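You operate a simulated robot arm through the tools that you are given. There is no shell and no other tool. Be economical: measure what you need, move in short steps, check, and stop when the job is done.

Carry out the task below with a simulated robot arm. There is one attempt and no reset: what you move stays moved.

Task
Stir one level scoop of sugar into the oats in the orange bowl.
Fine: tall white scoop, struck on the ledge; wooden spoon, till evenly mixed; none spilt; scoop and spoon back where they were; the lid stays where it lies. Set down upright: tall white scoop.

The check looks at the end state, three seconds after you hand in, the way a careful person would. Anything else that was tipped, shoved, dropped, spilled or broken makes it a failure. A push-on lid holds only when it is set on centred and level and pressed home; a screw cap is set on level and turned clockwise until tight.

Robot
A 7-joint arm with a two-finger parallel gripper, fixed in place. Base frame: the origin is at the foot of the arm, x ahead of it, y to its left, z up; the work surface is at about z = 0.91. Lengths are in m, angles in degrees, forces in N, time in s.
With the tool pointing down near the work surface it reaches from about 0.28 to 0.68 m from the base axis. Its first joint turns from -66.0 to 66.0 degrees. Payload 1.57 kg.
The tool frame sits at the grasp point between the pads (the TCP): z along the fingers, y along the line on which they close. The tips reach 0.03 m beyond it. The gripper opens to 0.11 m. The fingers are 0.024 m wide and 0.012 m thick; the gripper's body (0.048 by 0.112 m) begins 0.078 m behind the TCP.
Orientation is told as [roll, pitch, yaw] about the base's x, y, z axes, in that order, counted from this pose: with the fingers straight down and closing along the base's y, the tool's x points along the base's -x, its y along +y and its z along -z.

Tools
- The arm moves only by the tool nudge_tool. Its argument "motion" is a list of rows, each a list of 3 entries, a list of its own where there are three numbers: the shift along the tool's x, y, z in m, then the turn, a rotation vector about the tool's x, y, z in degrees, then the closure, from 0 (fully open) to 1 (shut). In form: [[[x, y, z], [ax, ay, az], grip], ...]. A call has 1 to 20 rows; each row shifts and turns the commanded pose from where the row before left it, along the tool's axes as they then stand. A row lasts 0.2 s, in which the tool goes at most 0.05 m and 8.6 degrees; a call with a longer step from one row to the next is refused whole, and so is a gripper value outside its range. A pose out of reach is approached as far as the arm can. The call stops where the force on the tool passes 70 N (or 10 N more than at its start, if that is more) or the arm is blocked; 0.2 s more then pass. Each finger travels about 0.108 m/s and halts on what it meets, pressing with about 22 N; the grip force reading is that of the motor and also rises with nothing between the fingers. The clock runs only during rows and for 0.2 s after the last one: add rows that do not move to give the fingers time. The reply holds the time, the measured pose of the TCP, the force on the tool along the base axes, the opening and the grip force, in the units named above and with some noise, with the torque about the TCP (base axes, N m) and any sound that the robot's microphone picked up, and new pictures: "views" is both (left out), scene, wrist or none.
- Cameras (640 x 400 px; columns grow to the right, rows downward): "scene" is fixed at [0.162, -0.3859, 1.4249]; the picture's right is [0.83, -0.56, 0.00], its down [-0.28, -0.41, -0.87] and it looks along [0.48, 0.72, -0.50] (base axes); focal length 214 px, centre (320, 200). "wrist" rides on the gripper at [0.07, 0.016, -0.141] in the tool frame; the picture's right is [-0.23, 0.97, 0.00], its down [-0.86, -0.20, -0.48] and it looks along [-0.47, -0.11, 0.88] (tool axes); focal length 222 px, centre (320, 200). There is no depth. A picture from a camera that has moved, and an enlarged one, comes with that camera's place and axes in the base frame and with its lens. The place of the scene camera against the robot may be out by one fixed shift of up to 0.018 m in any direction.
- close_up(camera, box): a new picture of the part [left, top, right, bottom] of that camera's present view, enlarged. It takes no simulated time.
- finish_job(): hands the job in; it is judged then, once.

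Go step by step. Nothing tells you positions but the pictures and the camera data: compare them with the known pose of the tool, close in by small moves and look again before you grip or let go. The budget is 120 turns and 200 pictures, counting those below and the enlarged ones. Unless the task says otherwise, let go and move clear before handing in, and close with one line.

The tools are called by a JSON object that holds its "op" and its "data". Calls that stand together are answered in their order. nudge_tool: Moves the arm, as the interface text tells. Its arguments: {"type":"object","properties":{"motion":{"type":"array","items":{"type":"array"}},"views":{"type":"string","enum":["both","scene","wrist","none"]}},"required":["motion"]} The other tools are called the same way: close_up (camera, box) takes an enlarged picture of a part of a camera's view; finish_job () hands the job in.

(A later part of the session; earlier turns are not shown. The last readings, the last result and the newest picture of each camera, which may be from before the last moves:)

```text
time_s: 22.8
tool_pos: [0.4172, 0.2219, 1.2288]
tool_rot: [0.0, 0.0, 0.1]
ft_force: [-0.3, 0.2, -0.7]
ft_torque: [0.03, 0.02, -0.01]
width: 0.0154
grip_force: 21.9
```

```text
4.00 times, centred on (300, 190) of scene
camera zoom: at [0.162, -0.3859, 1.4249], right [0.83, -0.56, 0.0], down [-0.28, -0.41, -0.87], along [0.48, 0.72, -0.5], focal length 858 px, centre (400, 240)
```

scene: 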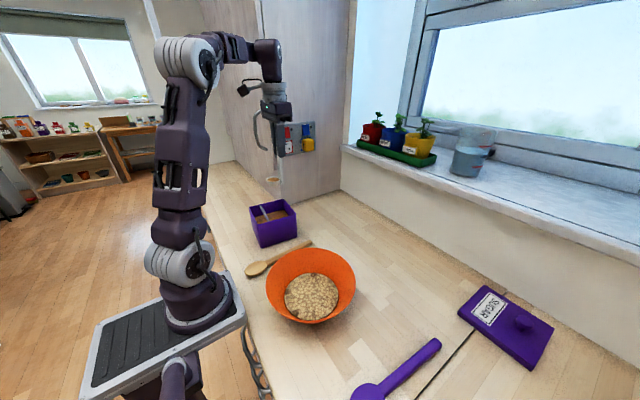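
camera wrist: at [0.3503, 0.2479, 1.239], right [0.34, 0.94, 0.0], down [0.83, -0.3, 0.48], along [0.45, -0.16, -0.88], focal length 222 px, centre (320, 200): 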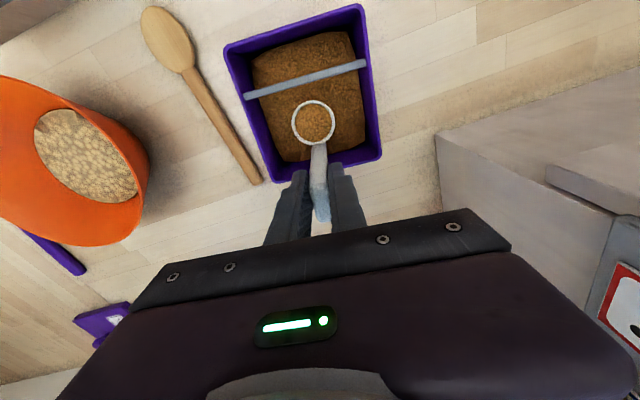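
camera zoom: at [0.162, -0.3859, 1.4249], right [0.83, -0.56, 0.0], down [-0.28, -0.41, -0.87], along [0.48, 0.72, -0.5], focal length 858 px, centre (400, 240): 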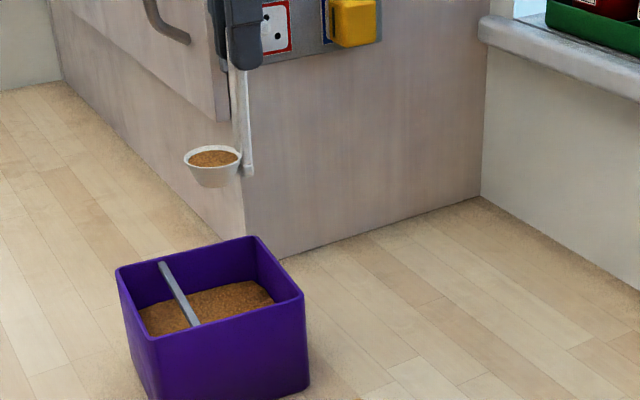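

The load is intact and level. I'll carry it smoothly over the bowl.

{"op": "nudge_tool", "data": {"motion": [[[0.002, -0.01, 0], [0, 0, 0], 1], [[0.003, -0.018, 0], [0, 0, 0], 1], [[0.004, -0.025, 0], [0, 0, 0], 1], [[0.004, -0.025, 0], [0, 0, 0], 1], [[0.004, -0.025, 0], [0, 0, 0], 1], [[0.004, -0.025, 0], [0, 0, 0], 1], [[0.004, -0.025, 0], [0, 0, 0], 1], [[0.004, -0.025, 0], [0, 0, 0], 1], [[0.004, -0.025, 0], [0, 0, 0], 1], [[0.004, -0.025, 0], [0, 0, 0], 1], [[0.004, -0.025, 0], [0, 0, 0], 1], [[0.004, -0.025, 0], [0, 0, 0], 1], [[0.004, -0.02, 0], [0, 0, 0], 1], [[0.002, -0.01, 0], [0, 0, 0], 1], [[0, -0.004, 0], [0, 0, 0], 1], [[0, 0, 0], [0, 0, 0], 1]], "views": "both"}}

{"op": "close_up", "data": {"camera": "wrist", "box": [220, 40, 420, 240]}}

```text
time_s: 26.2
tool_pos: [0.3681, -0.0882, 1.228]
tool_rot: [0.0, 0.1, 0.1]
ft_force: [0.5, 0.5, 0.3]
ft_torque: [0.02, -0.03, 0.0]
width: 0.0156
grip_force: 22.2
camera wrist: at [0.2974, -0.073, 1.3693], right [0.23, 0.97, 0.0], down [0.86, -0.2, 0.48], along [0.47, -0.11, -0.88], focal length 222 px, centre (320, 200)
```

scene: 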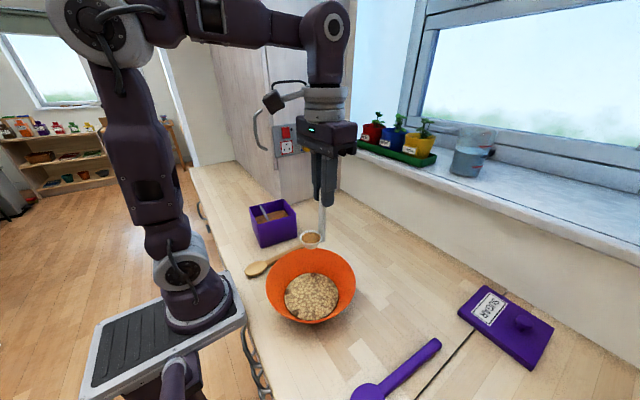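
wrist: 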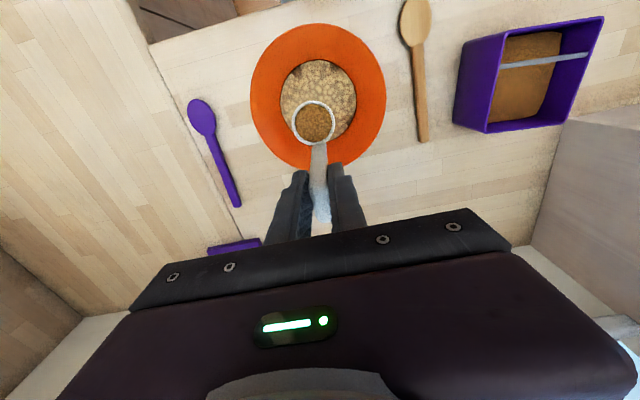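

```text
2.00 times, centred on (320, 140) of wrist
camera zoom: at [0.2974, -0.073, 1.3693], right [0.23, 0.97, 0.0], down [0.86, -0.2, 0.48], along [0.47, -0.11, -0.88], focal length 444 px, centre (320, 320)
```

zoom: 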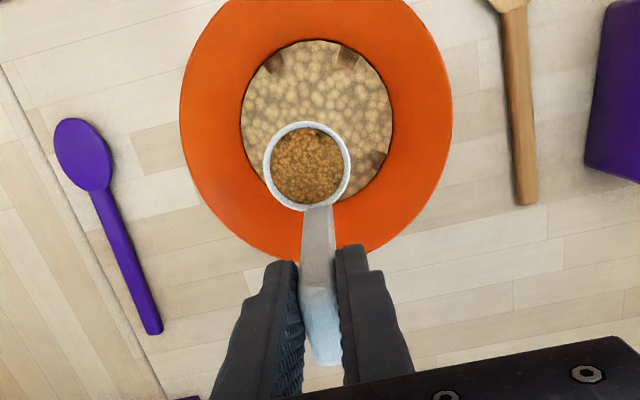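

The cup is over the oats. I'll begin tilting about the cup centre, with the fingers swinging to point toward -y, and check partway.

{"op": "nudge_tool", "data": {"motion": [[[0, 0.0075, 0.0003], [4, 0, 0], 1], [[0, 0.01316, 0.0008], [7, 0, 0], 1], [[0, 0.01316, 0.0008], [7, 0, 0], 1], [[0, 0.01316, 0.0008], [7, 0, 0], 1], [[0, 0.01316, 0.0008], [7, 0, 0], 1], [[0, 0, 0], [0, 0, 0], 1]], "views": "both"}}

{"op": "close_up", "data": {"camera": "scene", "box": [255, 170, 405, 330]}}

```text
time_s: 27.6
tool_pos: [0.3678, -0.0319, 1.211]
tool_rot: [-32.1, 0.1, 0.0]
ft_force: [-0.3, 0.4, -0.1]
ft_torque: [0.06, -0.01, 0.03]
width: 0.0152
grip_force: 22.0
camera wrist: at [0.2977, 0.0568, 1.3222], right [0.23, 0.83, -0.52], down [0.85, 0.09, 0.51], along [0.47, -0.56, -0.69], focal length 222 px, centre (320, 200)
```

scene: 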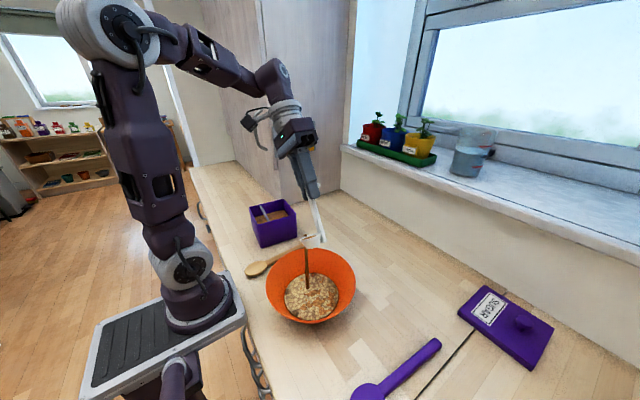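
wrist: 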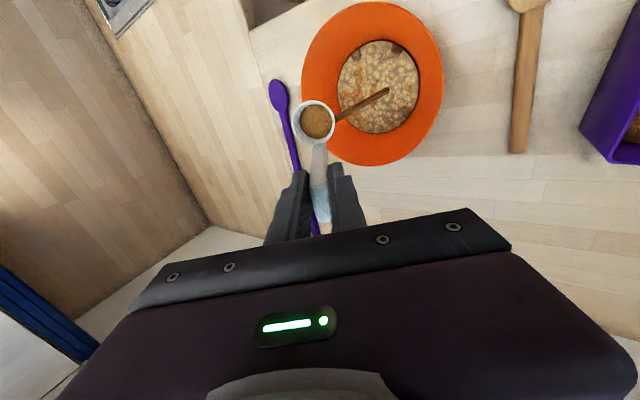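

```text
2.50 times, centred on (330, 250) of scene
camera zoom: at [0.162, -0.3858, 1.4249], right [0.83, -0.56, 0.0], down [-0.28, -0.41, -0.87], along [0.48, 0.72, -0.5], focal length 536 px, centre (295, 75)
```

zoom: 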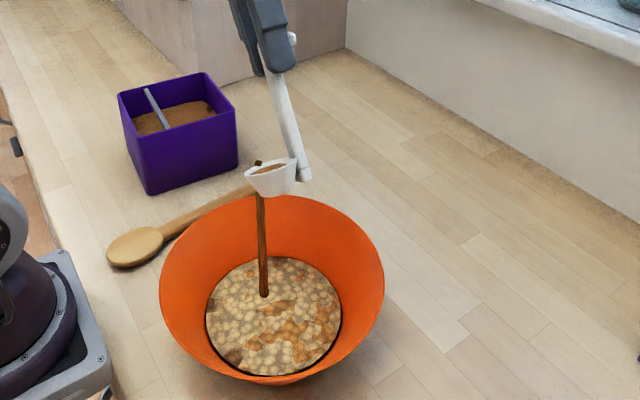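

Sugar is streaming into the oats. I'll keep tilting slowly.

{"op": "nudge_tool", "data": {"motion": [[[0, 0.01316, 0.0008], [7, 0, 0], 1], [[0, 0.01316, 0.0008], [7, 0, 0], 1], [[0, 0.01316, 0.0008], [7, 0, 0], 1], [[0, 0.01316, 0.0008], [7, 0, 0], 1], [[0, 0.01316, 0.0008], [7, 0, 0], 1], [[0, 0.01316, 0.0008], [7, 0, 0], 1], [[0, 0.01316, 0.0008], [7, 0, 0], 1], [[0, 0.01316, 0.0008], [7, 0, 0], 1], [[0, 0, 0], [0, 0, 0], 1], [[0, 0, 0], [0, 0, 0], 1]], "views": "both"}}

{"op": "close_up", "data": {"camera": "scene", "box": [255, 170, 405, 330]}}

{"op": "close_up", "data": {"camera": "wrist", "box": [220, 20, 420, 220]}}

```text
time_s: 29.8
tool_pos: [0.3679, 0.0186, 1.1236]
tool_rot: [-88.0, 0.0, 0.0]
ft_force: [0.2, -0.4, -0.6]
ft_torque: [0.04, 0.01, -0.03]
width: 0.0157
grip_force: 22.2
camera wrist: at [0.2974, 0.1611, 1.112], right [0.23, 0.03, -0.97], down [0.85, 0.47, 0.22], along [0.47, -0.88, 0.08], focal length 222 px, centre (320, 200)
```

scene: 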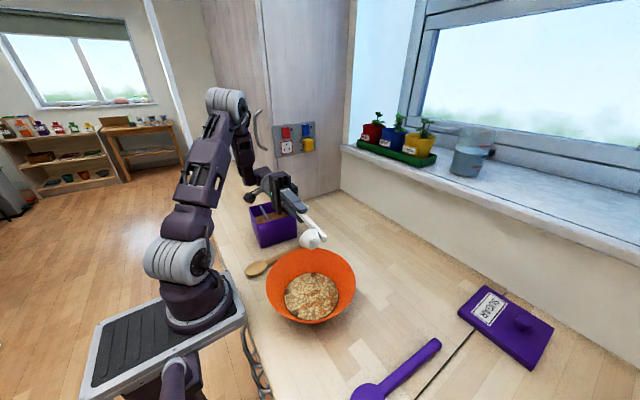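
wrist: 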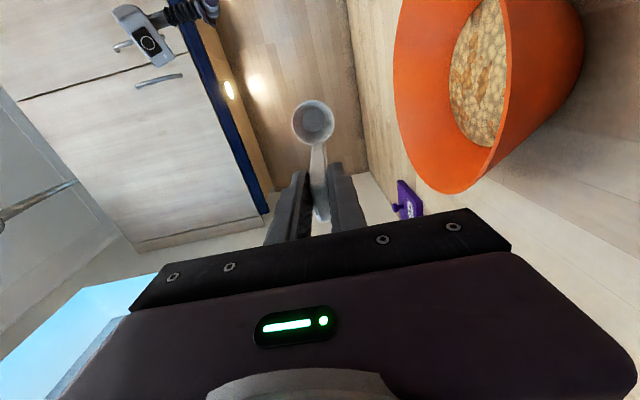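

```text
2.50 times, centred on (330, 250) of scene
camera zoom: at [0.162, -0.3859, 1.4249], right [0.83, -0.56, 0.0], down [-0.28, -0.41, -0.87], along [0.48, 0.72, -0.5], focal length 536 px, centre (295, 75)
```

zoom: 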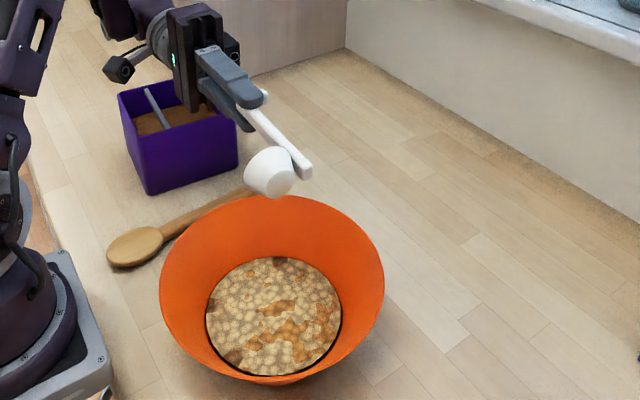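

```text
2.00 times, centred on (320, 120) of wrist
camera zoom: at [0.2974, 0.1611, 1.112], right [0.23, 0.03, -0.97], down [0.85, 0.47, 0.22], along [0.47, -0.88, 0.08], focal length 444 px, centre (320, 360)
```

zoom: 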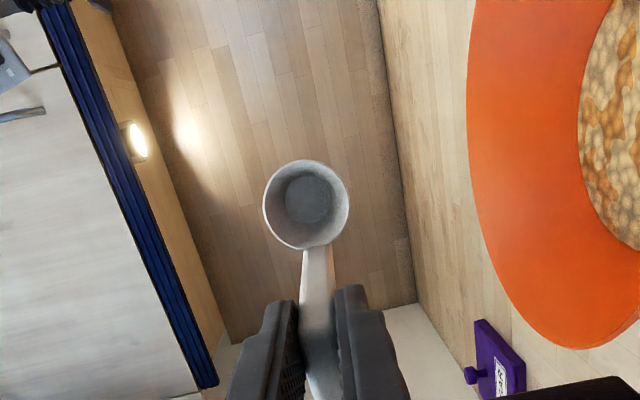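

The cup is empty and nothing was spilt. I'll reverse the tilt back to upright.

{"op": "nudge_tool", "data": {"motion": [[[0, -0.01316, 0.0008], [-7, 0, 0], 1], [[0, -0.01316, 0.0008], [-7, 0, 0], 1], [[0, -0.01316, 0.0008], [-7, 0, 0], 1], [[0, -0.01316, 0.0008], [-7, 0, 0], 1], [[0, -0.01316, 0.0008], [-7, 0, 0], 1], [[0, -0.01316, 0.0008], [-7, 0, 0], 1], [[0, -0.01316, 0.0008], [-7, 0, 0], 1], [[0, -0.01316, 0.0008], [-7, 0, 0], 1], [[0, -0.01316, 0.0008], [-7, 0, 0], 1], [[0, -0.01316, 0.0008], [-7, 0, 0], 1], [[0, -0.01316, 0.0008], [-7, 0, 0], 1], [[0, -0.01316, 0.0008], [-7, 0, 0], 1], [[0, -0.0075, 0.0003], [-4, 0, 0], 1], [[0, 0, 0], [0, 0, 0], 1]], "views": "wrist"}}

{"op": "close_up", "data": {"camera": "wrist", "box": [220, 20, 420, 220]}}

```text
time_s: 32.8
tool_pos: [0.3672, -0.0897, 1.2279]
tool_rot: [0.1, 0.0, -0.1]
ft_force: [-0.1, 0.7, -1.3]
ft_torque: [0.02, -0.01, -0.01]
width: 0.0153
grip_force: 22.0
camera wrist: at [0.2966, -0.0731, 1.3689], right [0.23, 0.97, 0.0], down [0.85, -0.2, 0.48], along [0.47, -0.11, -0.88], focal length 222 px, centre (320, 200)
```

wrist: 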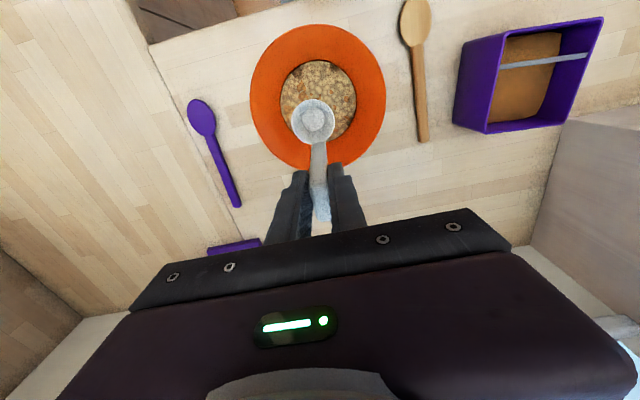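

```text
2.00 times, centred on (320, 120) of wrist
camera zoom: at [0.2966, -0.0731, 1.3689], right [0.23, 0.97, 0.0], down [0.85, -0.2, 0.48], along [0.47, -0.11, -0.88], focal length 444 px, centre (320, 360)
```

zoom: 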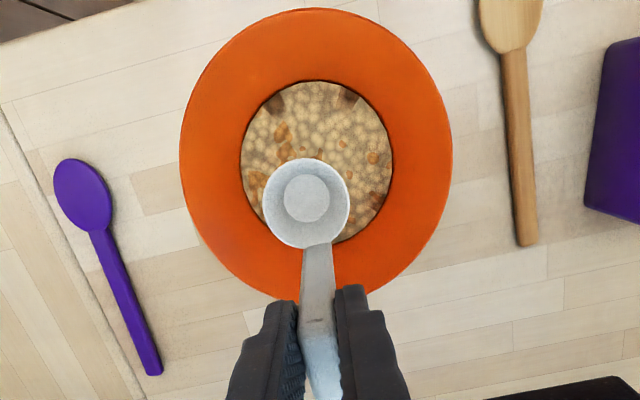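

The cup is clean. I'll return it to its original spot: TCP (0.5337, 0.2568), then down.

{"op": "nudge_tool", "data": {"motion": [[[-0.0119, 0.02475, 0], [0, 0, 0], 1], [[-0.0119, 0.02475, 0], [0, 0, 0], 1], [[-0.0119, 0.02475, 0], [0, 0, 0], 1], [[-0.0119, 0.02475, 0], [0, 0, 0], 1], [[-0.0119, 0.02475, 0], [0, 0, 0], 1], [[-0.0119, 0.02475, 0], [0, 0, 0], 1], [[-0.0119, 0.02475, 0], [0, 0, 0], 1], [[-0.0119, 0.02475, 0], [0, 0, 0], 1], [[-0.0119, 0.02475, 0], [0, 0, 0], 1], [[-0.0119, 0.02475, 0], [0, 0, 0], 1], [[-0.0119, 0.02475, 0], [0, 0, 0], 1], [[-0.0119, 0.02475, 0], [0, 0, 0], 1], [[-0.0119, 0.02475, 0], [0, 0, 0], 1], [[-0.0118, 0.02475, 0], [0, 0, 0], 1], [[0, 0, 0.04], [0, 0, 0], 1], [[0, 0, 0.04], [0, 0, 0], 1], [[0, 0, 0.04], [0, 0, 0], 1], [[0, 0, 0.04], [0, 0, 0], 1], [[0, 0, 0.02], [0, 0, 0], 1], [[0, 0, 0], [0, 0, 0], 1]], "views": "wrist"}}

{"op": "close_up", "data": {"camera": "scene", "box": [265, 150, 345, 230]}}

```text
time_s: 37.0
tool_pos: [0.5076, 0.2523, 1.0408]
tool_rot: [0.0, 0.0, -0.1]
ft_force: [0.1, -0.1, -0.3]
ft_torque: [0.01, -0.03, 0.01]
width: 0.0154
grip_force: 22.2
out of reach, approached as far as the arm can: row 13, 14
camera wrist: at [0.4374, 0.2679, 1.1813], right [0.23, 0.97, 0.0], down [0.86, -0.2, 0.48], along [0.47, -0.11, -0.88], focal length 222 px, centre (320, 200)
```

wrist: 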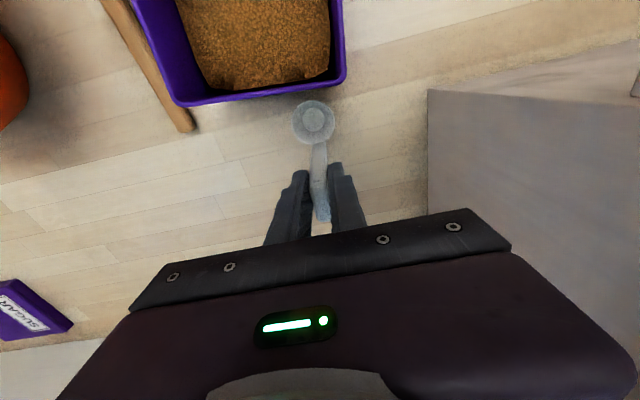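

```text
5.00 times, centred on (305, 190) of scene
camera zoom: at [0.162, -0.3859, 1.4249], right [0.83, -0.56, 0.0], down [-0.28, -0.41, -0.87], along [0.48, 0.72, -0.5], focal length 1072 px, centre (395, 250)
```

zoom: 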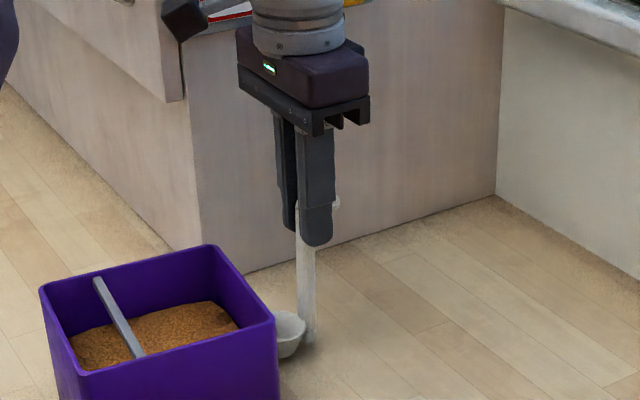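

The reach limit at height cut the x move short; the cup is 2.6 cm short of its spot and 7 mm above the counter. I'll shift +x to the right place, then lower.

{"op": "nudge_tool", "data": {"motion": [[[-0.01, 0, 0], [0, 0, 0], 1], [[-0.01, 0.002, 0], [0, 0, 0], 1], [[-0.0061, 0.0025, 0], [0, 0, 0], 1], [[0, 0, 0.004], [0, 0, 0], 1], [[0, 0, 0], [0, 0, 0], 1]], "views": "wrist"}}

{"op": "close_up", "data": {"camera": "scene", "box": [265, 150, 345, 230]}}

```text
time_s: 38.2
tool_pos: [0.533, 0.2558, 1.0354]
tool_rot: [0.0, 0.0, 0.0]
ft_force: [0.6, 0.5, 0.2]
ft_torque: [0.01, -0.02, 0.0]
width: 0.0152
grip_force: 21.9
camera wrist: at [0.4624, 0.2717, 1.1775], right [0.23, 0.97, 0.0], down [0.86, -0.2, 0.48], along [0.47, -0.11, -0.88], focal length 222 px, centre (320, 200)
```

wrist: 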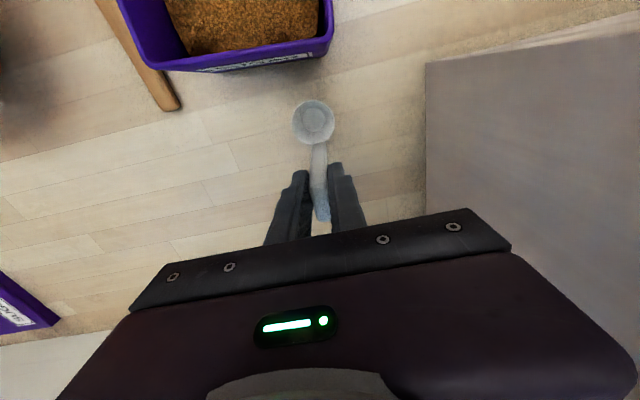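

```text
5.00 times, centred on (305, 190) of scene
camera zoom: at [0.162, -0.3859, 1.4249], right [0.83, -0.56, 0.0], down [-0.28, -0.41, -0.87], along [0.48, 0.72, -0.5], focal length 1072 px, centre (395, 250)
```

zoom: 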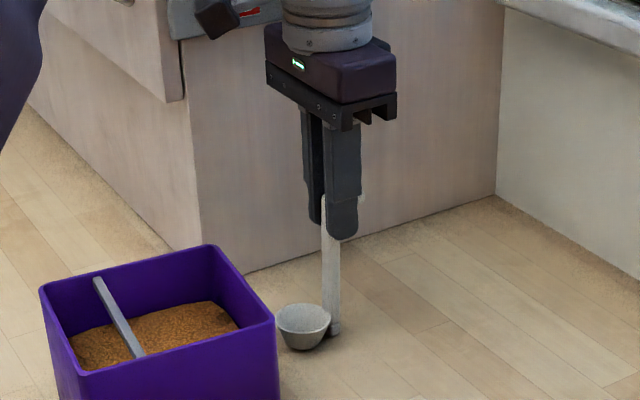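

Nearly down. I'll lower in 1 mm steps to contact.

{"op": "nudge_tool", "data": {"motion": [[[0, 0.0007, 0.001], [0, 0, 0], 1], [[0, 0, 0.001], [0, 0, 0], 1], [[0, 0, 0], [0, 0, 0], 1]], "views": "none"}}

```text
time_s: 39.0
tool_pos: [0.533, 0.2564, 1.036]
tool_rot: [0.0, -0.1, 0.0]
ft_force: [0.8, 0.0, -1.1]
ft_torque: [0.05, 0.01, 0.0]
width: 0.0153
grip_force: 22.1
```

{"op": "nudge_tool", "data": {"motion": [[[0, 0, 0.001], [0, 0, 0], 1], [[0, 0, 0.001], [0, 0, 0], 1], [[0, 0, 0], [0, 0, 0], 1]], "views": "none"}}

{"op": "close_up", "data": {"camera": "scene", "box": [295, 190, 325, 225]}}

```text
time_s: 39.8
tool_pos: [0.5335, 0.2564, 1.034]
tool_rot: [0.1, -0.1, 0.0]
ft_force: [-3.5, -0.7, 14.0]
ft_torque: [-0.06, 0.29, 0.0]
width: 0.0156
grip_force: 22.4
```

```text
11.43 times, centred on (310, 208) of scene
camera zoom: at [0.1617, -0.386, 1.4249], right [0.83, -0.56, 0.0], down [-0.28, -0.41, -0.87], along [0.48, 0.72, -0.5], focal length 2451 px, centre (434, 114)
```

zoom: 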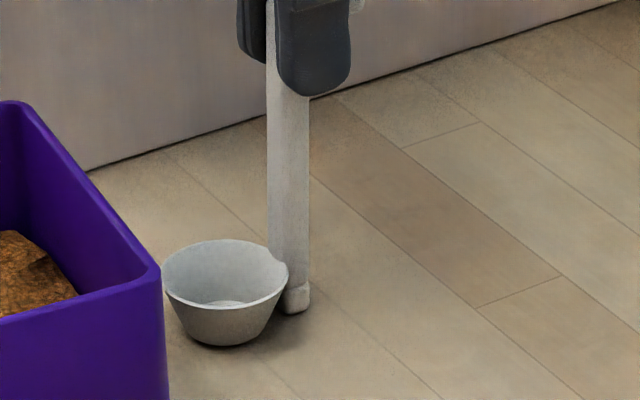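

On the counter (14 N). I'll relieve the preload by about 0.8 mm and open.

{"op": "nudge_tool", "data": {"motion": [[[0, 0, -0.0008], [0, 0, 0], 1], [[0, 0, 0], [0, 0, 0], 0.85], [[0, 0, 0], [0, 0, 0], 0.7], [[0, 0, 0], [0, 0, 0], 0.6], [[0, 0, 0], [0, 0, 0], 0.5], [[0, 0, 0], [0, 0, 0], 0.5]], "views": "wrist"}}

{"op": "close_up", "data": {"camera": "scene", "box": [265, 150, 345, 230]}}

```text
time_s: 41.2
tool_pos: [0.5332, 0.2566, 1.0338]
tool_rot: [0.0, 0.0, -0.1]
ft_force: [0.1, 0.5, -0.1]
ft_torque: [0.01, 0.01, 0.01]
width: 0.0548
grip_force: 0.0
camera wrist: at [0.4627, 0.2727, 1.1748], right [0.23, 0.97, 0.0], down [0.86, -0.2, 0.48], along [0.47, -0.11, -0.88], focal length 222 px, centre (320, 200)
```

wrist: 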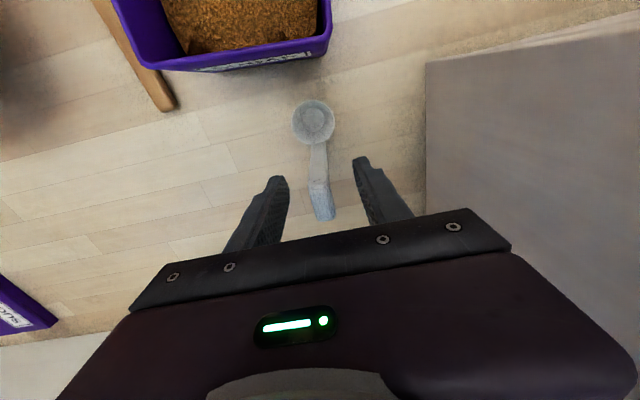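

```text
5.00 times, centred on (305, 190) of scene
camera zoom: at [0.162, -0.3859, 1.4249], right [0.83, -0.56, 0.0], down [-0.28, -0.41, -0.87], along [0.48, 0.72, -0.5], focal length 1072 px, centre (395, 250)
```

zoom: 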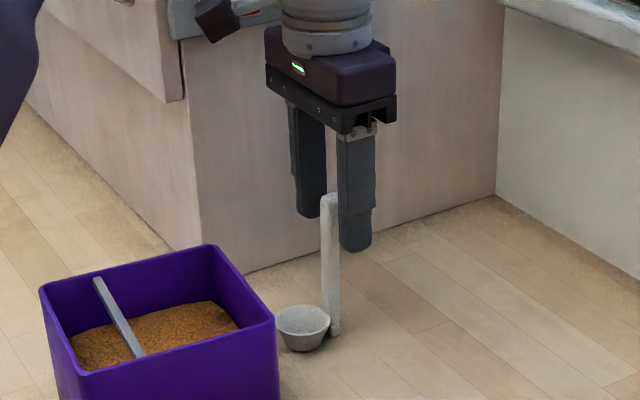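

The scoop stands upright in its place. I'll raise clear and move above the wooden spoon's handle at about (0.425, 0.105).

{"op": "nudge_tool", "data": {"motion": [[[0, 0, -0.03], [0, 0, 0], 0.5], [[0, 0, -0.035], [0, 0, 0], 0.5], [[0, 0, -0.035], [0, 0, 0], 0.5], [[0, 0, -0.03], [0, 0, 0], 0.5], [[0.025, -0.035, 0], [0, 0, 0], 0.5], [[0.025, -0.035, 0], [0, 0, 0], 0.5], [[0.025, -0.035, 0], [0, 0, 0], 0.5], [[0.025, -0.035, 0], [0, 0, 0], 0.5], [[0.008, -0.011, 0], [0, 0, -3.5], 0.5], [[0, 0, 0], [0, 0, 0], 0.5]], "views": "both"}}

{"op": "close_up", "data": {"camera": "wrist", "box": [200, 0, 440, 240]}}

{"op": "close_up", "data": {"camera": "scene", "box": [230, 170, 370, 260]}}

```text
time_s: 43.4
tool_pos: [0.4238, 0.1062, 1.1637]
tool_rot: [0.0, 0.0, 3.5]
ft_force: [-0.8, -0.3, -1.1]
ft_torque: [-0.01, -0.01, 0.02]
width: 0.055
grip_force: 0.0
camera wrist: at [0.3533, 0.1171, 1.3047], right [0.17, 0.99, 0.0], down [0.87, -0.15, 0.48], along [0.47, -0.08, -0.88], focal length 222 px, centre (320, 200)
```

scene: 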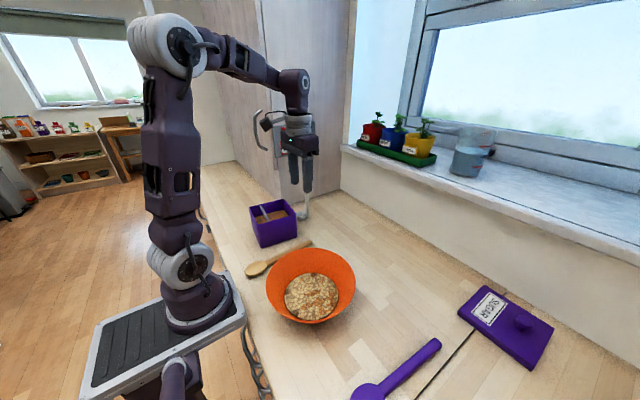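
wrist: 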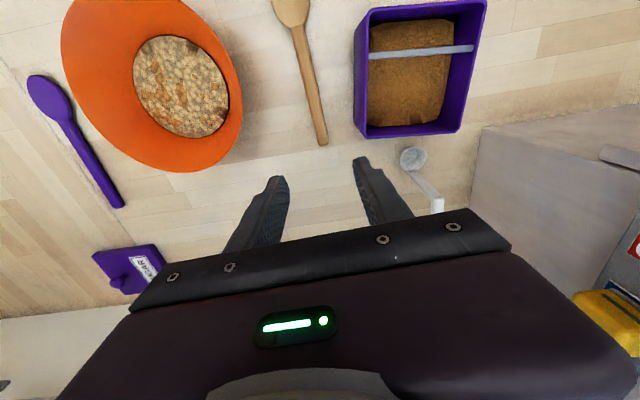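

```text
1.67 times, centred on (320, 120) of wrist
camera zoom: at [0.3533, 0.1171, 1.3047], right [0.17, 0.99, 0.0], down [0.87, -0.15, 0.48], along [0.47, -0.08, -0.88], focal length 370 px, centre (320, 333)
```

zoom: 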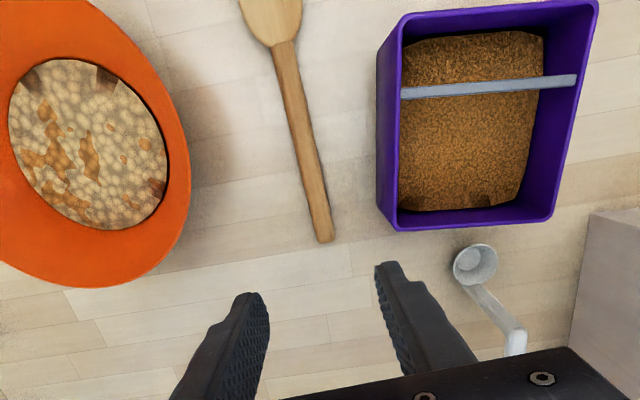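

```text
4.44 times, centred on (300, 215) of scene
camera zoom: at [0.162, -0.3859, 1.4249], right [0.83, -0.56, 0.0], down [-0.28, -0.41, -0.87], along [0.48, 0.72, -0.5], focal length 953 px, centre (409, 133)
```

zoom: 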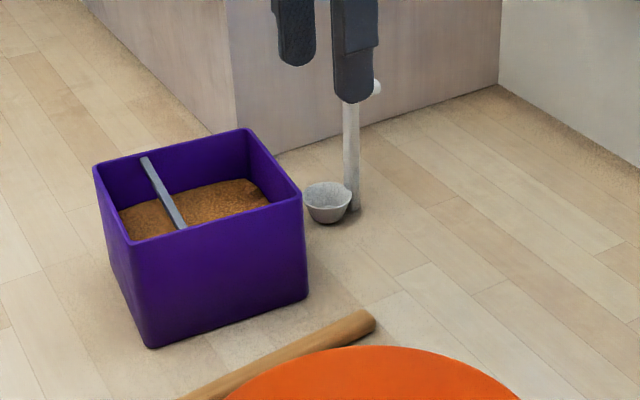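

The box and scoop are as they were, to within about 1–2 mm. The spoon's handle end is at (0.448, 0.1065); I'll go down over the handle.

{"op": "nudge_tool", "data": {"motion": [[[0, -0.001, 0.03], [0, 0, 0], 0.5], [[0, 0, 0.04], [0, 0, 0], 0.5], [[0, 0, 0.04], [0, 0, 0], 0.5], [[0, 0, 0.04], [0, 0, 0], 0.5], [[0, 0, 0.03], [0, 0, 0], 0.5], [[0, 0, 0.02], [0, 0, 0], 0.5], [[0, 0, 0.008], [0, 0, 0], 0.5], [[0, 0, 0], [0, 0, 0], 0.5]], "views": "wrist"}}

{"op": "close_up", "data": {"camera": "wrist", "box": [220, 60, 420, 240]}}

{"op": "close_up", "data": {"camera": "scene", "box": [240, 190, 370, 290]}}

```text
time_s: 45.2
tool_pos: [0.425, 0.1039, 0.9556]
tool_rot: [0.0, 0.0, 3.4]
ft_force: [0.2, 0.7, -0.1]
ft_torque: [-0.01, -0.02, -0.01]
width: 0.0549
grip_force: 0.0
camera wrist: at [0.3544, 0.1157, 1.096], right [0.17, 0.99, 0.0], down [0.87, -0.15, 0.48], along [0.47, -0.08, -0.88], focal length 222 px, centre (320, 200)
```

wrist: 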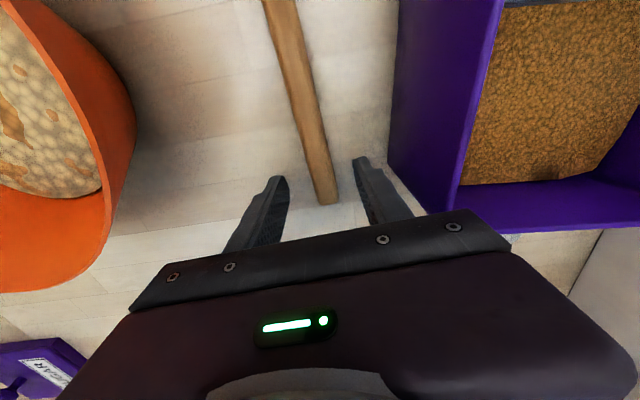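

```text
2.22 times, centred on (320, 150) of wrist
camera zoom: at [0.3544, 0.1157, 1.096], right [0.17, 0.99, 0.0], down [0.87, -0.15, 0.48], along [0.47, -0.08, -0.88], focal length 494 px, centre (320, 311)
```

zoom: 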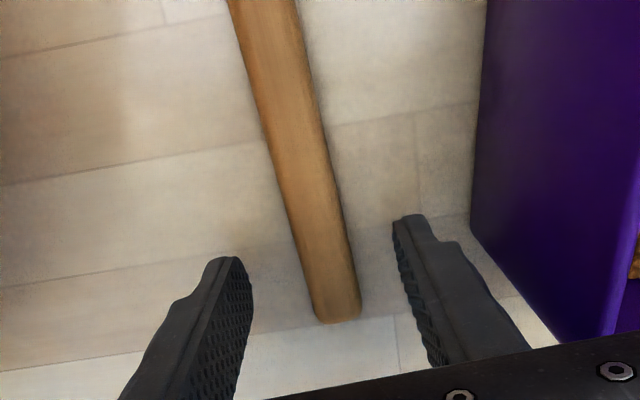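

```text
4.00 times, centred on (305, 240) of scene
camera zoom: at [0.162, -0.3859, 1.4249], right [0.83, -0.56, 0.0], down [-0.28, -0.41, -0.87], along [0.48, 0.72, -0.5], focal length 858 px, centre (380, 40)
```

zoom: 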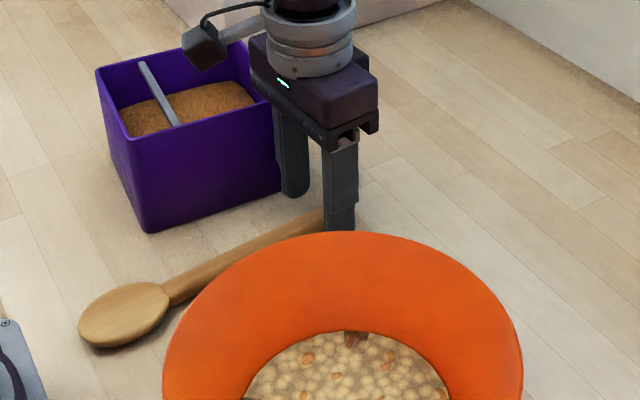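

The handle is centred between the fingers. I'll lower 7 mm more and close.

{"op": "nudge_tool", "data": {"motion": [[[0, 0.001, 0.004], [0, 0, 0], 0.5], [[0, 0, 0.003], [0, 0, 0], 0.5], [[0, 0, 0], [0, 0, 0], 0.7], [[0, 0, 0], [0, 0, 0], 0.85], [[0, 0, 0], [0, 0, 0], 1], [[0, 0, 0], [0, 0, 0], 1], [[0, 0, 0], [0, 0, 0], 1]], "views": "wrist"}}

{"op": "close_up", "data": {"camera": "scene", "box": [240, 190, 370, 290]}}

```text
time_s: 46.8
tool_pos: [0.4259, 0.1065, 0.9482]
tool_rot: [0.0, -0.1, 3.5]
ft_force: [-1.3, -0.7, 0.7]
ft_torque: [0.03, -0.03, -0.01]
width: 0.0188
grip_force: 21.6
camera wrist: at [0.3543, 0.1174, 1.0895], right [0.17, 0.99, 0.0], down [0.87, -0.15, 0.48], along [0.47, -0.08, -0.88], focal length 222 px, centre (320, 200)
```

wrist: 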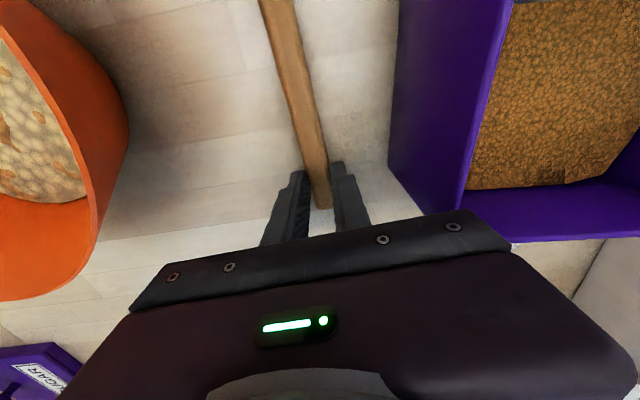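

```text
4.00 times, centred on (305, 240) of scene
camera zoom: at [0.162, -0.3859, 1.4249], right [0.83, -0.56, 0.0], down [-0.28, -0.41, -0.87], along [0.48, 0.72, -0.5], focal length 858 px, centre (380, 40)
```

zoom: 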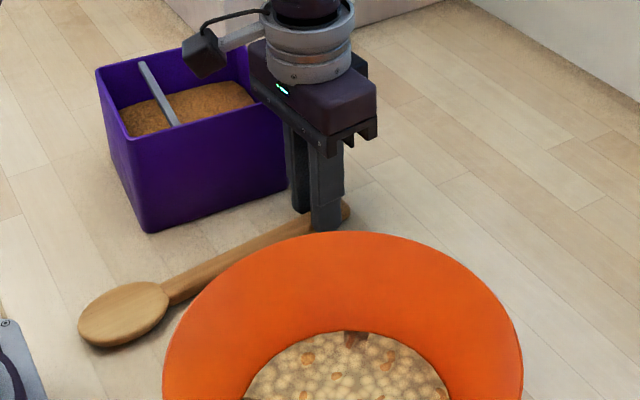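

The spoon is gripped (width 0.019). I'll lift straight up, square the yaw and move over the bowl.

{"op": "nudge_tool", "data": {"motion": [[[0, 0, -0.015], [0, 0, 0], 1], [[0, 0, -0.03], [0, 0, 0], 1], [[0, 0, -0.035], [0, 0, 0], 1], [[0, 0, -0.04], [0, 0, 0], 1], [[0, 0, -0.04], [0, 0, 0], 1], [[0, 0, -0.04], [0, 0, 0], 1], [[0, 0, -0.04], [0, 0, 0], 1], [[0, 0, -0.02], [0, 0, 0], 1], [[0, 0, 0], [0, 0, 3.5], 1], [[-0.008, -0.03, 0], [0, 0, 0], 1], [[-0.008, -0.035, 0], [0, 0, 0], 1], [[-0.008, -0.035, 0], [0, 0, 0], 1], [[-0.008, -0.035, 0], [0, 0, 0], 1], [[-0.003, -0.035, 0], [0, 0, 0], 1], [[0, -0.019, 0], [0, 0, 0], 1], [[0, 0, 0], [0, 0, 0], 1]], "views": "both"}}

```text
time_s: 50.2
tool_pos: [0.4593, -0.0851, 1.2095]
tool_rot: [0.0, 0.0, 0.0]
ft_force: [0.5, -0.2, 0.2]
ft_torque: [0.02, -0.03, -0.01]
width: 0.0192
grip_force: 21.7
camera wrist: at [0.3893, -0.0686, 1.3508], right [0.23, 0.97, 0.0], down [0.85, -0.2, 0.48], along [0.47, -0.11, -0.88], focal length 222 px, centre (320, 200)
```

scene: 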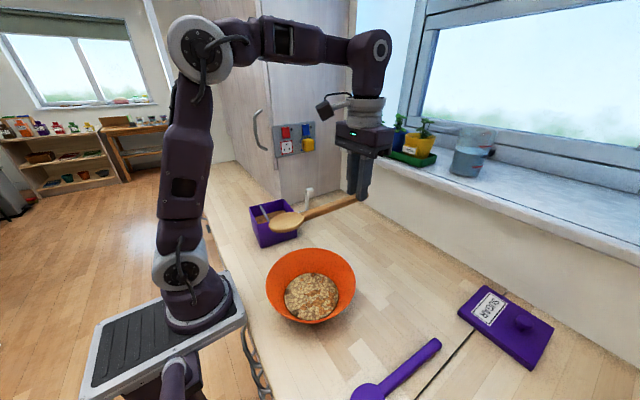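
wrist: 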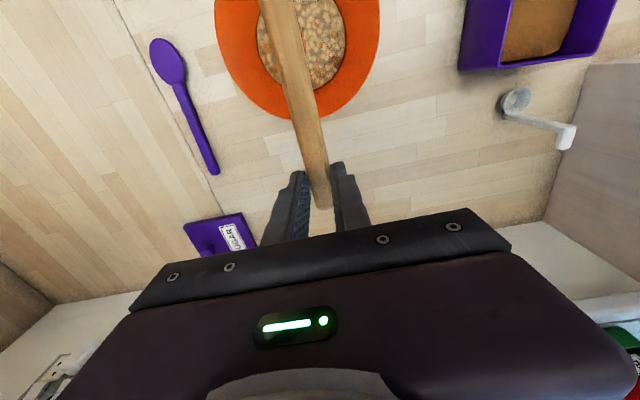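

The spoon is held level over the bowl. Now I'll pitch it about 48° so the head points down.

{"op": "nudge_tool", "data": {"motion": [[[0, 0, 0], [0, -8, 0], 1], [[0, 0, 0], [0, -8, 0], 1], [[0, 0, 0], [0, -8, 0], 1], [[0, 0, 0], [0, -8, 0], 1], [[0, 0, 0], [0, -8, 0], 1], [[0, 0, 0], [0, -8, 0], 1], [[0, 0, 0], [0, 0, 0], 1]], "views": "both"}}

{"op": "close_up", "data": {"camera": "scene", "box": [255, 170, 405, 330]}}

```text
time_s: 51.8
tool_pos: [0.4602, -0.0842, 1.2087]
tool_rot: [0.0, -48.2, 0.0]
ft_force: [-0.4, -0.3, -0.2]
ft_torque: [0.0, -0.01, 0.0]
width: 0.0193
grip_force: 22.5
camera wrist: at [0.3075, -0.0677, 1.2514], right [0.15, 0.97, 0.17], down [0.22, -0.2, 0.96], along [0.96, -0.11, -0.24], focal length 222 px, centre (320, 200)
```

scene: 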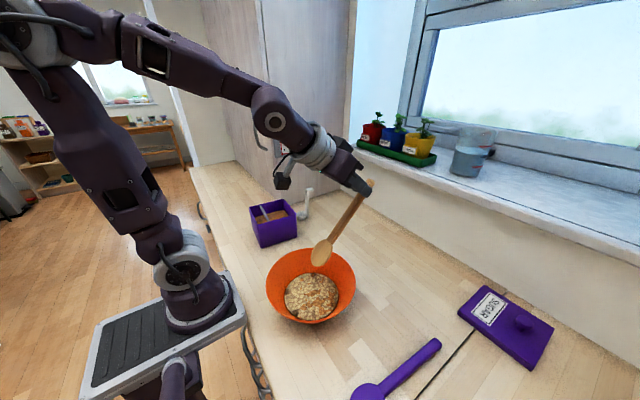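
wrist: 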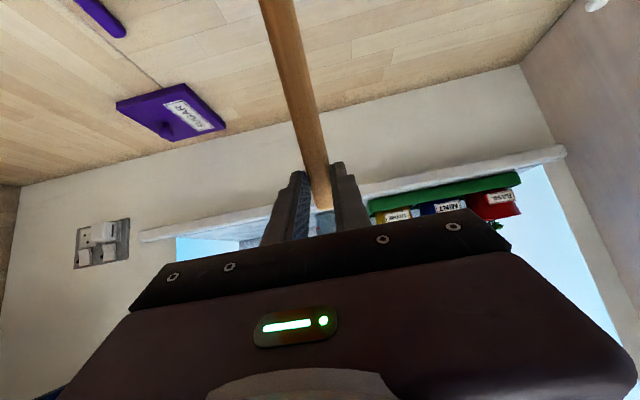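

```text
2.50 times, centred on (330, 250) of scene
camera zoom: at [0.162, -0.3859, 1.4249], right [0.83, -0.56, 0.0], down [-0.28, -0.41, -0.87], along [0.48, 0.72, -0.5], focal length 536 px, centre (295, 75)
```

zoom: 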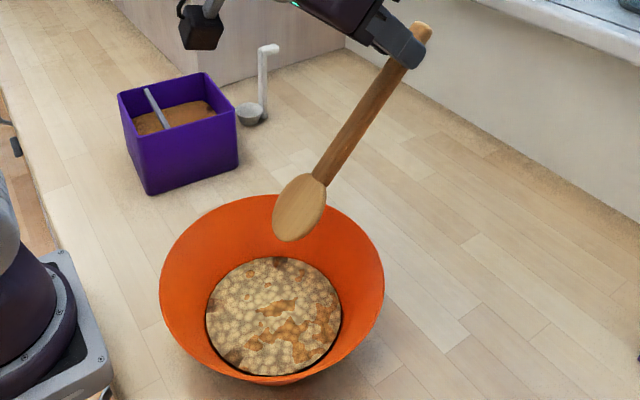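

The head is above the oats, with the tip at about (0.34, -0.084, 1.045). I'll lower it into the oats watching the force.

{"op": "nudge_tool", "data": {"motion": [[[0.0184, 0, 0.0132], [0, 0, 0], 1], [[0.0184, 0, 0.0132], [0, 0, 0], 1], [[0.0184, 0, 0.0132], [0, 0, 0], 1], [[0.0184, 0, 0.0132], [0, 0, 0], 1], [[0.0037, 0, 0.0033], [0, 0, 0], 1], [[0.0037, 0, 0.0033], [0, 0, 0], 1], [[0, 0, 0], [0, 0, 0], 1]], "views": "none"}}

{"op": "close_up", "data": {"camera": "scene", "box": [255, 190, 405, 330]}}

```text
time_s: 53.4
tool_pos: [0.4498, -0.0829, 1.108]
tool_rot: [0.0, -47.9, 0.0]
ft_force: [0.4, 0.5, -1.1]
ft_torque: [-0.03, -0.02, 0.03]
width: 0.0189
grip_force: 22.4
```

```text
2.86 times, centred on (330, 260) of scene
camera zoom: at [0.162, -0.3859, 1.4249], right [0.83, -0.56, 0.0], down [-0.28, -0.41, -0.87], along [0.48, 0.72, -0.5], focal length 613 px, centre (291, 29)
```

zoom: 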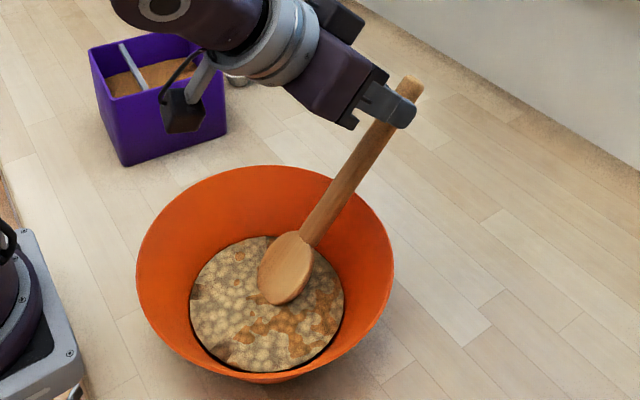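

The tip is about at the surface. I'll lower another 15 mm in small steps.

{"op": "nudge_tool", "data": {"motion": [[[0.0037, 0, 0.0033], [0, 0, 0], 1], [[0.0037, 0, 0.0033], [0, 0, 0], 1], [[0.003, 0, 0.0027], [0, 0, 0], 1], [[0, 0, 0], [0, 0, 0], 1]], "views": "none"}}

{"op": "close_up", "data": {"camera": "scene", "box": [255, 190, 405, 330]}}

```text
time_s: 54.4
tool_pos: [0.4441, -0.0828, 1.1044]
tool_rot: [-0.1, -48.0, 0.0]
ft_force: [0.4, -0.7, -0.2]
ft_torque: [0.02, -0.04, -0.02]
width: 0.019
grip_force: 22.3
out of reach, approached as far as the arm can: row 2, 3
```

```text
2.86 times, centred on (330, 260) of scene
camera zoom: at [0.162, -0.3859, 1.4249], right [0.83, -0.56, 0.0], down [-0.28, -0.41, -0.87], along [0.48, 0.72, -0.5], focal length 613 px, centre (291, 29)
```

zoom: 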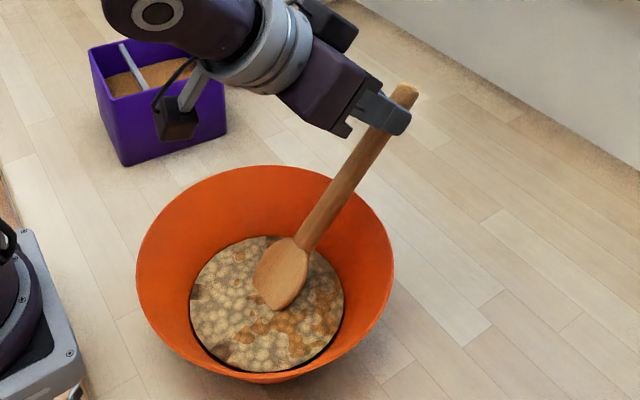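

That tilt can't reach lower so close to the base. I'll raise out and swing the hand about 90° in yaw, so the handle leans toward -y, where the arm reached well earlier.

{"op": "nudge_tool", "data": {"motion": [[[-0.0248, 0, -0.0223], [0, 0, 0], 1], [[-0.0248, 0, -0.0223], [0, 0, 0], 1], [[-0.0248, 0, -0.0223], [0, 0, 0], 1], [[0, 0, 0], [5.944, 0, 5.352], 1], [[0, 0, 0], [5.944, 0, 5.352], 1], [[0, 0, 0], [5.944, 0, 5.352], 1], [[0, 0, 0], [5.944, 0, 5.352], 1], [[0, 0, 0], [5.944, 0, 5.352], 1], [[0, 0, 0], [0, 0, 0], 1]], "views": "scene"}}

```text
time_s: 56.4
tool_pos: [0.4456, -0.0823, 1.203]
tool_rot: [-0.1, -48.0, -40.0]
ft_force: [0.4, 0.9, -0.7]
ft_torque: [0.0, -0.02, -0.01]
width: 0.0189
grip_force: 21.8
```

scene: 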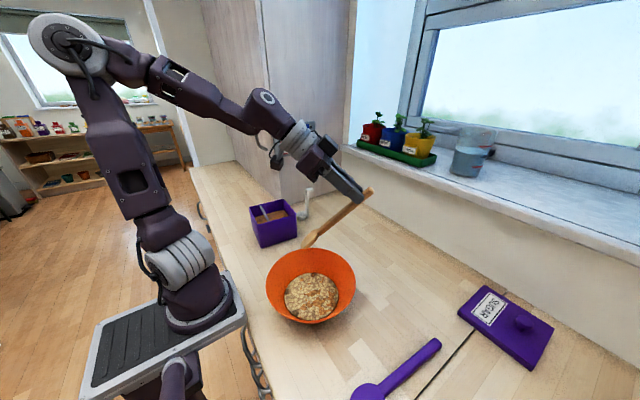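

Good. I'll continue the yaw to about -88° and steepen the tilt to 60°.

{"op": "nudge_tool", "data": {"motion": [[[0, 0, 0], [5.944, 0, 5.352], 1], [[0, 0, 0], [5.944, 0, 5.352], 1], [[0, 0, 0], [5.944, 0, 5.352], 1], [[0, 0, 0], [5.944, 0, 5.352], 1], [[0, 0, 0], [5.944, 0, 5.352], 1], [[0, 0, 0], [5.944, 0, 5.352], 1], [[0, 0, 0], [0, -6, 0], 1], [[0, 0, 0], [0, -6, 0], 1], [[0, 0, 0], [0, 0, 0], 1]], "views": "scene"}}

```text
time_s: 58.4
tool_pos: [0.4444, -0.0818, 1.2038]
tool_rot: [0.1, -60.1, -88.0]
ft_force: [-0.6, -0.6, -0.3]
ft_torque: [-0.03, 0.04, 0.03]
width: 0.0193
grip_force: 21.6
```

scene: 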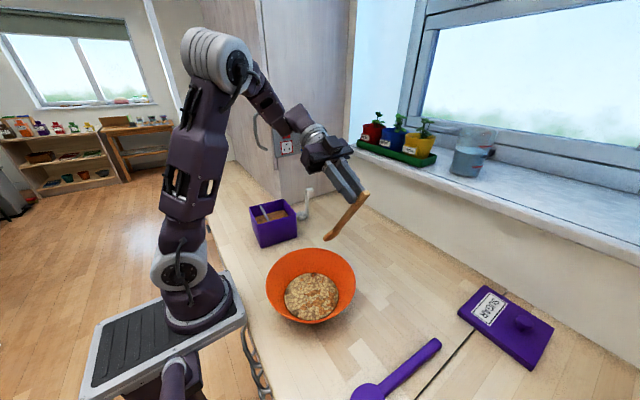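

Now I'll raise 3 cm and translate so the spoon tip sits above the bowl centre.

{"op": "nudge_tool", "data": {"motion": [[[-0.026, 0, -0.015], [0, 0, 0], 1], [[-0.0082, -0.0228, 0.0142], [0, 0, 0], 1], [[-0.0082, -0.0228, 0.0142], [0, 0, 0], 1], [[-0.0082, -0.0228, 0.0142], [0, 0, 0], 1], [[-0.0082, -0.0228, 0.0142], [0, 0, 0], 1], [[-0.0082, -0.0228, 0.0142], [0, 0, 0], 1], [[0, 0, 0], [0, 0, 0], 1]], "views": "scene"}}

{"op": "close_up", "data": {"camera": "scene", "box": [255, 170, 405, 330]}}

```text
time_s: 60.0
tool_pos: [0.3343, -0.1691, 1.2352]
tool_rot: [0.0, -60.0, -87.9]
ft_force: [0.3, -0.1, -1.1]
ft_torque: [-0.03, -0.02, 0.0]
width: 0.0192
grip_force: 21.8
```

scene: 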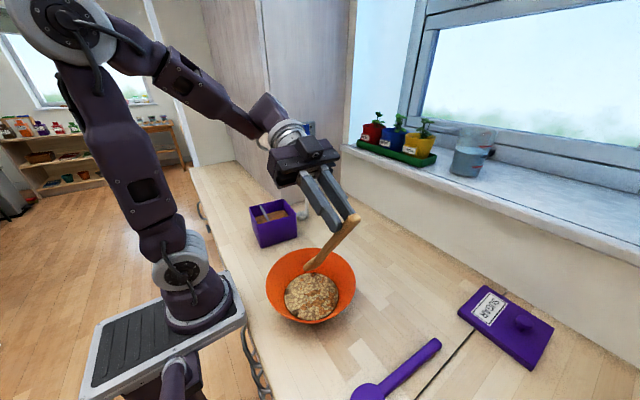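

```text
2.50 times, centred on (330, 250) of scene
camera zoom: at [0.162, -0.3859, 1.4249], right [0.83, -0.56, 0.0], down [-0.28, -0.41, -0.87], along [0.48, 0.72, -0.5], focal length 536 px, centre (295, 75)
```

zoom: 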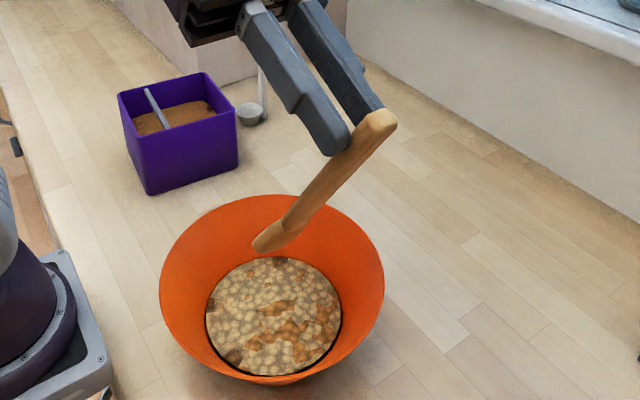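

The tip is above the oats' centre. I'll lower it.

{"op": "nudge_tool", "data": {"motion": [[[0.02165, 0, 0.0125], [0, 0, 0], 1], [[0.02165, 0, 0.0125], [0, 0, 0], 1], [[0.02165, 0, 0.0125], [0, 0, 0], 1], [[0.0173, 0, 0.01], [0, 0, 0], 1], [[0.0065, 0, 0.00375], [0, 0, 0], 1], [[0.0065, 0, 0.00375], [0, 0, 0], 1], [[0.0043, 0, 0.0025], [0, 0, 0], 1], [[0, 0, 0], [0, 0, 0], 1]], "views": "none"}}

{"op": "close_up", "data": {"camera": "scene", "box": [255, 190, 405, 330]}}

```text
time_s: 61.8
tool_pos: [0.3489, -0.1646, 1.1473]
tool_rot: [0.0, -60.0, -88.1]
ft_force: [0.5, 0.1, 0.3]
ft_torque: [-0.01, -0.04, -0.05]
width: 0.0188
grip_force: 22.3
out of reach, approached as far as the arm can: row 3, 4, 5, 6, 7
```

```text
2.86 times, centred on (330, 260) of scene
camera zoom: at [0.162, -0.3859, 1.4249], right [0.83, -0.56, 0.0], down [-0.28, -0.41, -0.87], along [0.48, 0.72, -0.5], focal length 613 px, centre (291, 29)
```

zoom: 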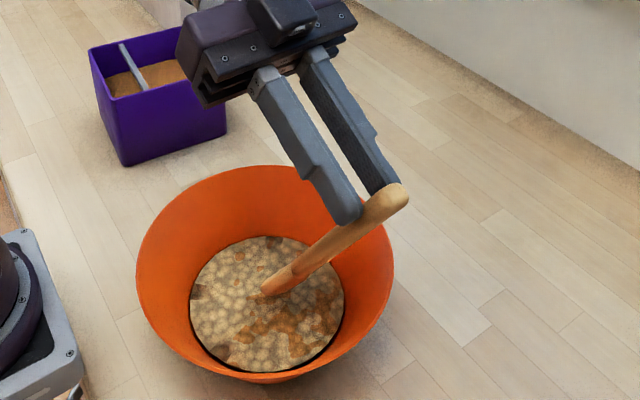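

This pose is also at the arm's inner limit. A better plan is to put the spoon back on its spot and regrasp it with the hand pitched back, so the spoon can stand steeply while the hand stays nearly vertical. First I'll unwind.

{"op": "nudge_tool", "data": {"motion": [[[-0.026, 0, -0.015], [0, 0, 0], 1], [[-0.026, 0, -0.015], [0, 0, 0], 1], [[-0.026, 0, -0.015], [0, 0, 0], 1], [[0.0082, 0.0206, -0.0141], [0, 0, 0], 1], [[0.0082, 0.0206, -0.0141], [0, 0, 0], 1], [[0.0082, 0.0206, -0.0141], [0, 0, 0], 1], [[0.0082, 0.0206, -0.0141], [0, 0, 0], 1], [[0.0082, 0.0206, -0.0141], [0, 0, 0], 1], [[0, 0, 0], [0, 6, 0], 1], [[0, 0, 0], [0, 6, 0], 1], [[0, 0, 0], [-5.944, 0, -5.352], 1], [[0, 0, 0], [-5.944, 0, -5.352], 1], [[0, 0, 0], [-5.944, 0, -5.352], 1], [[0, 0, 0], [-5.944, 0, -5.352], 1], [[0, 0, 0], [-5.944, 0, -5.352], 1], [[0, 0, 0], [-5.944, 0, -5.352], 1], [[0, 0, 0], [-5.944, 0, -5.352], 1], [[0, 0, 0], [-5.944, 0, -5.352], 1], [[0, 0, 0], [-5.944, 0, -5.352], 1], [[0, 0, 0], [-5.944, 0, -5.352], 1]], "views": "scene"}}

```text
time_s: 66.0
tool_pos: [0.4487, -0.0795, 1.2367]
tool_rot: [0.1, -48.1, -8.1]
ft_force: [0.0, -0.4, -1.0]
ft_torque: [0.0, -0.04, -0.02]
width: 0.0193
grip_force: 22.1
```

scene: 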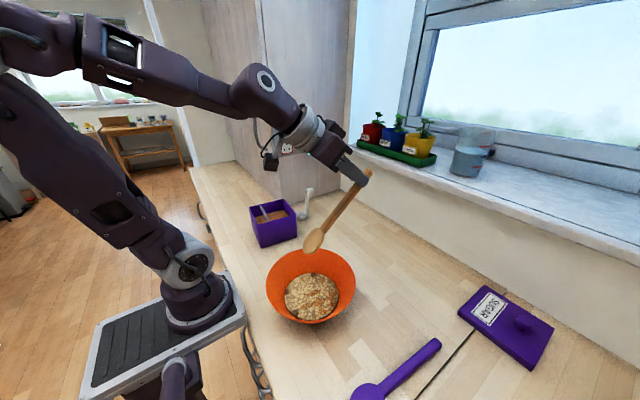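

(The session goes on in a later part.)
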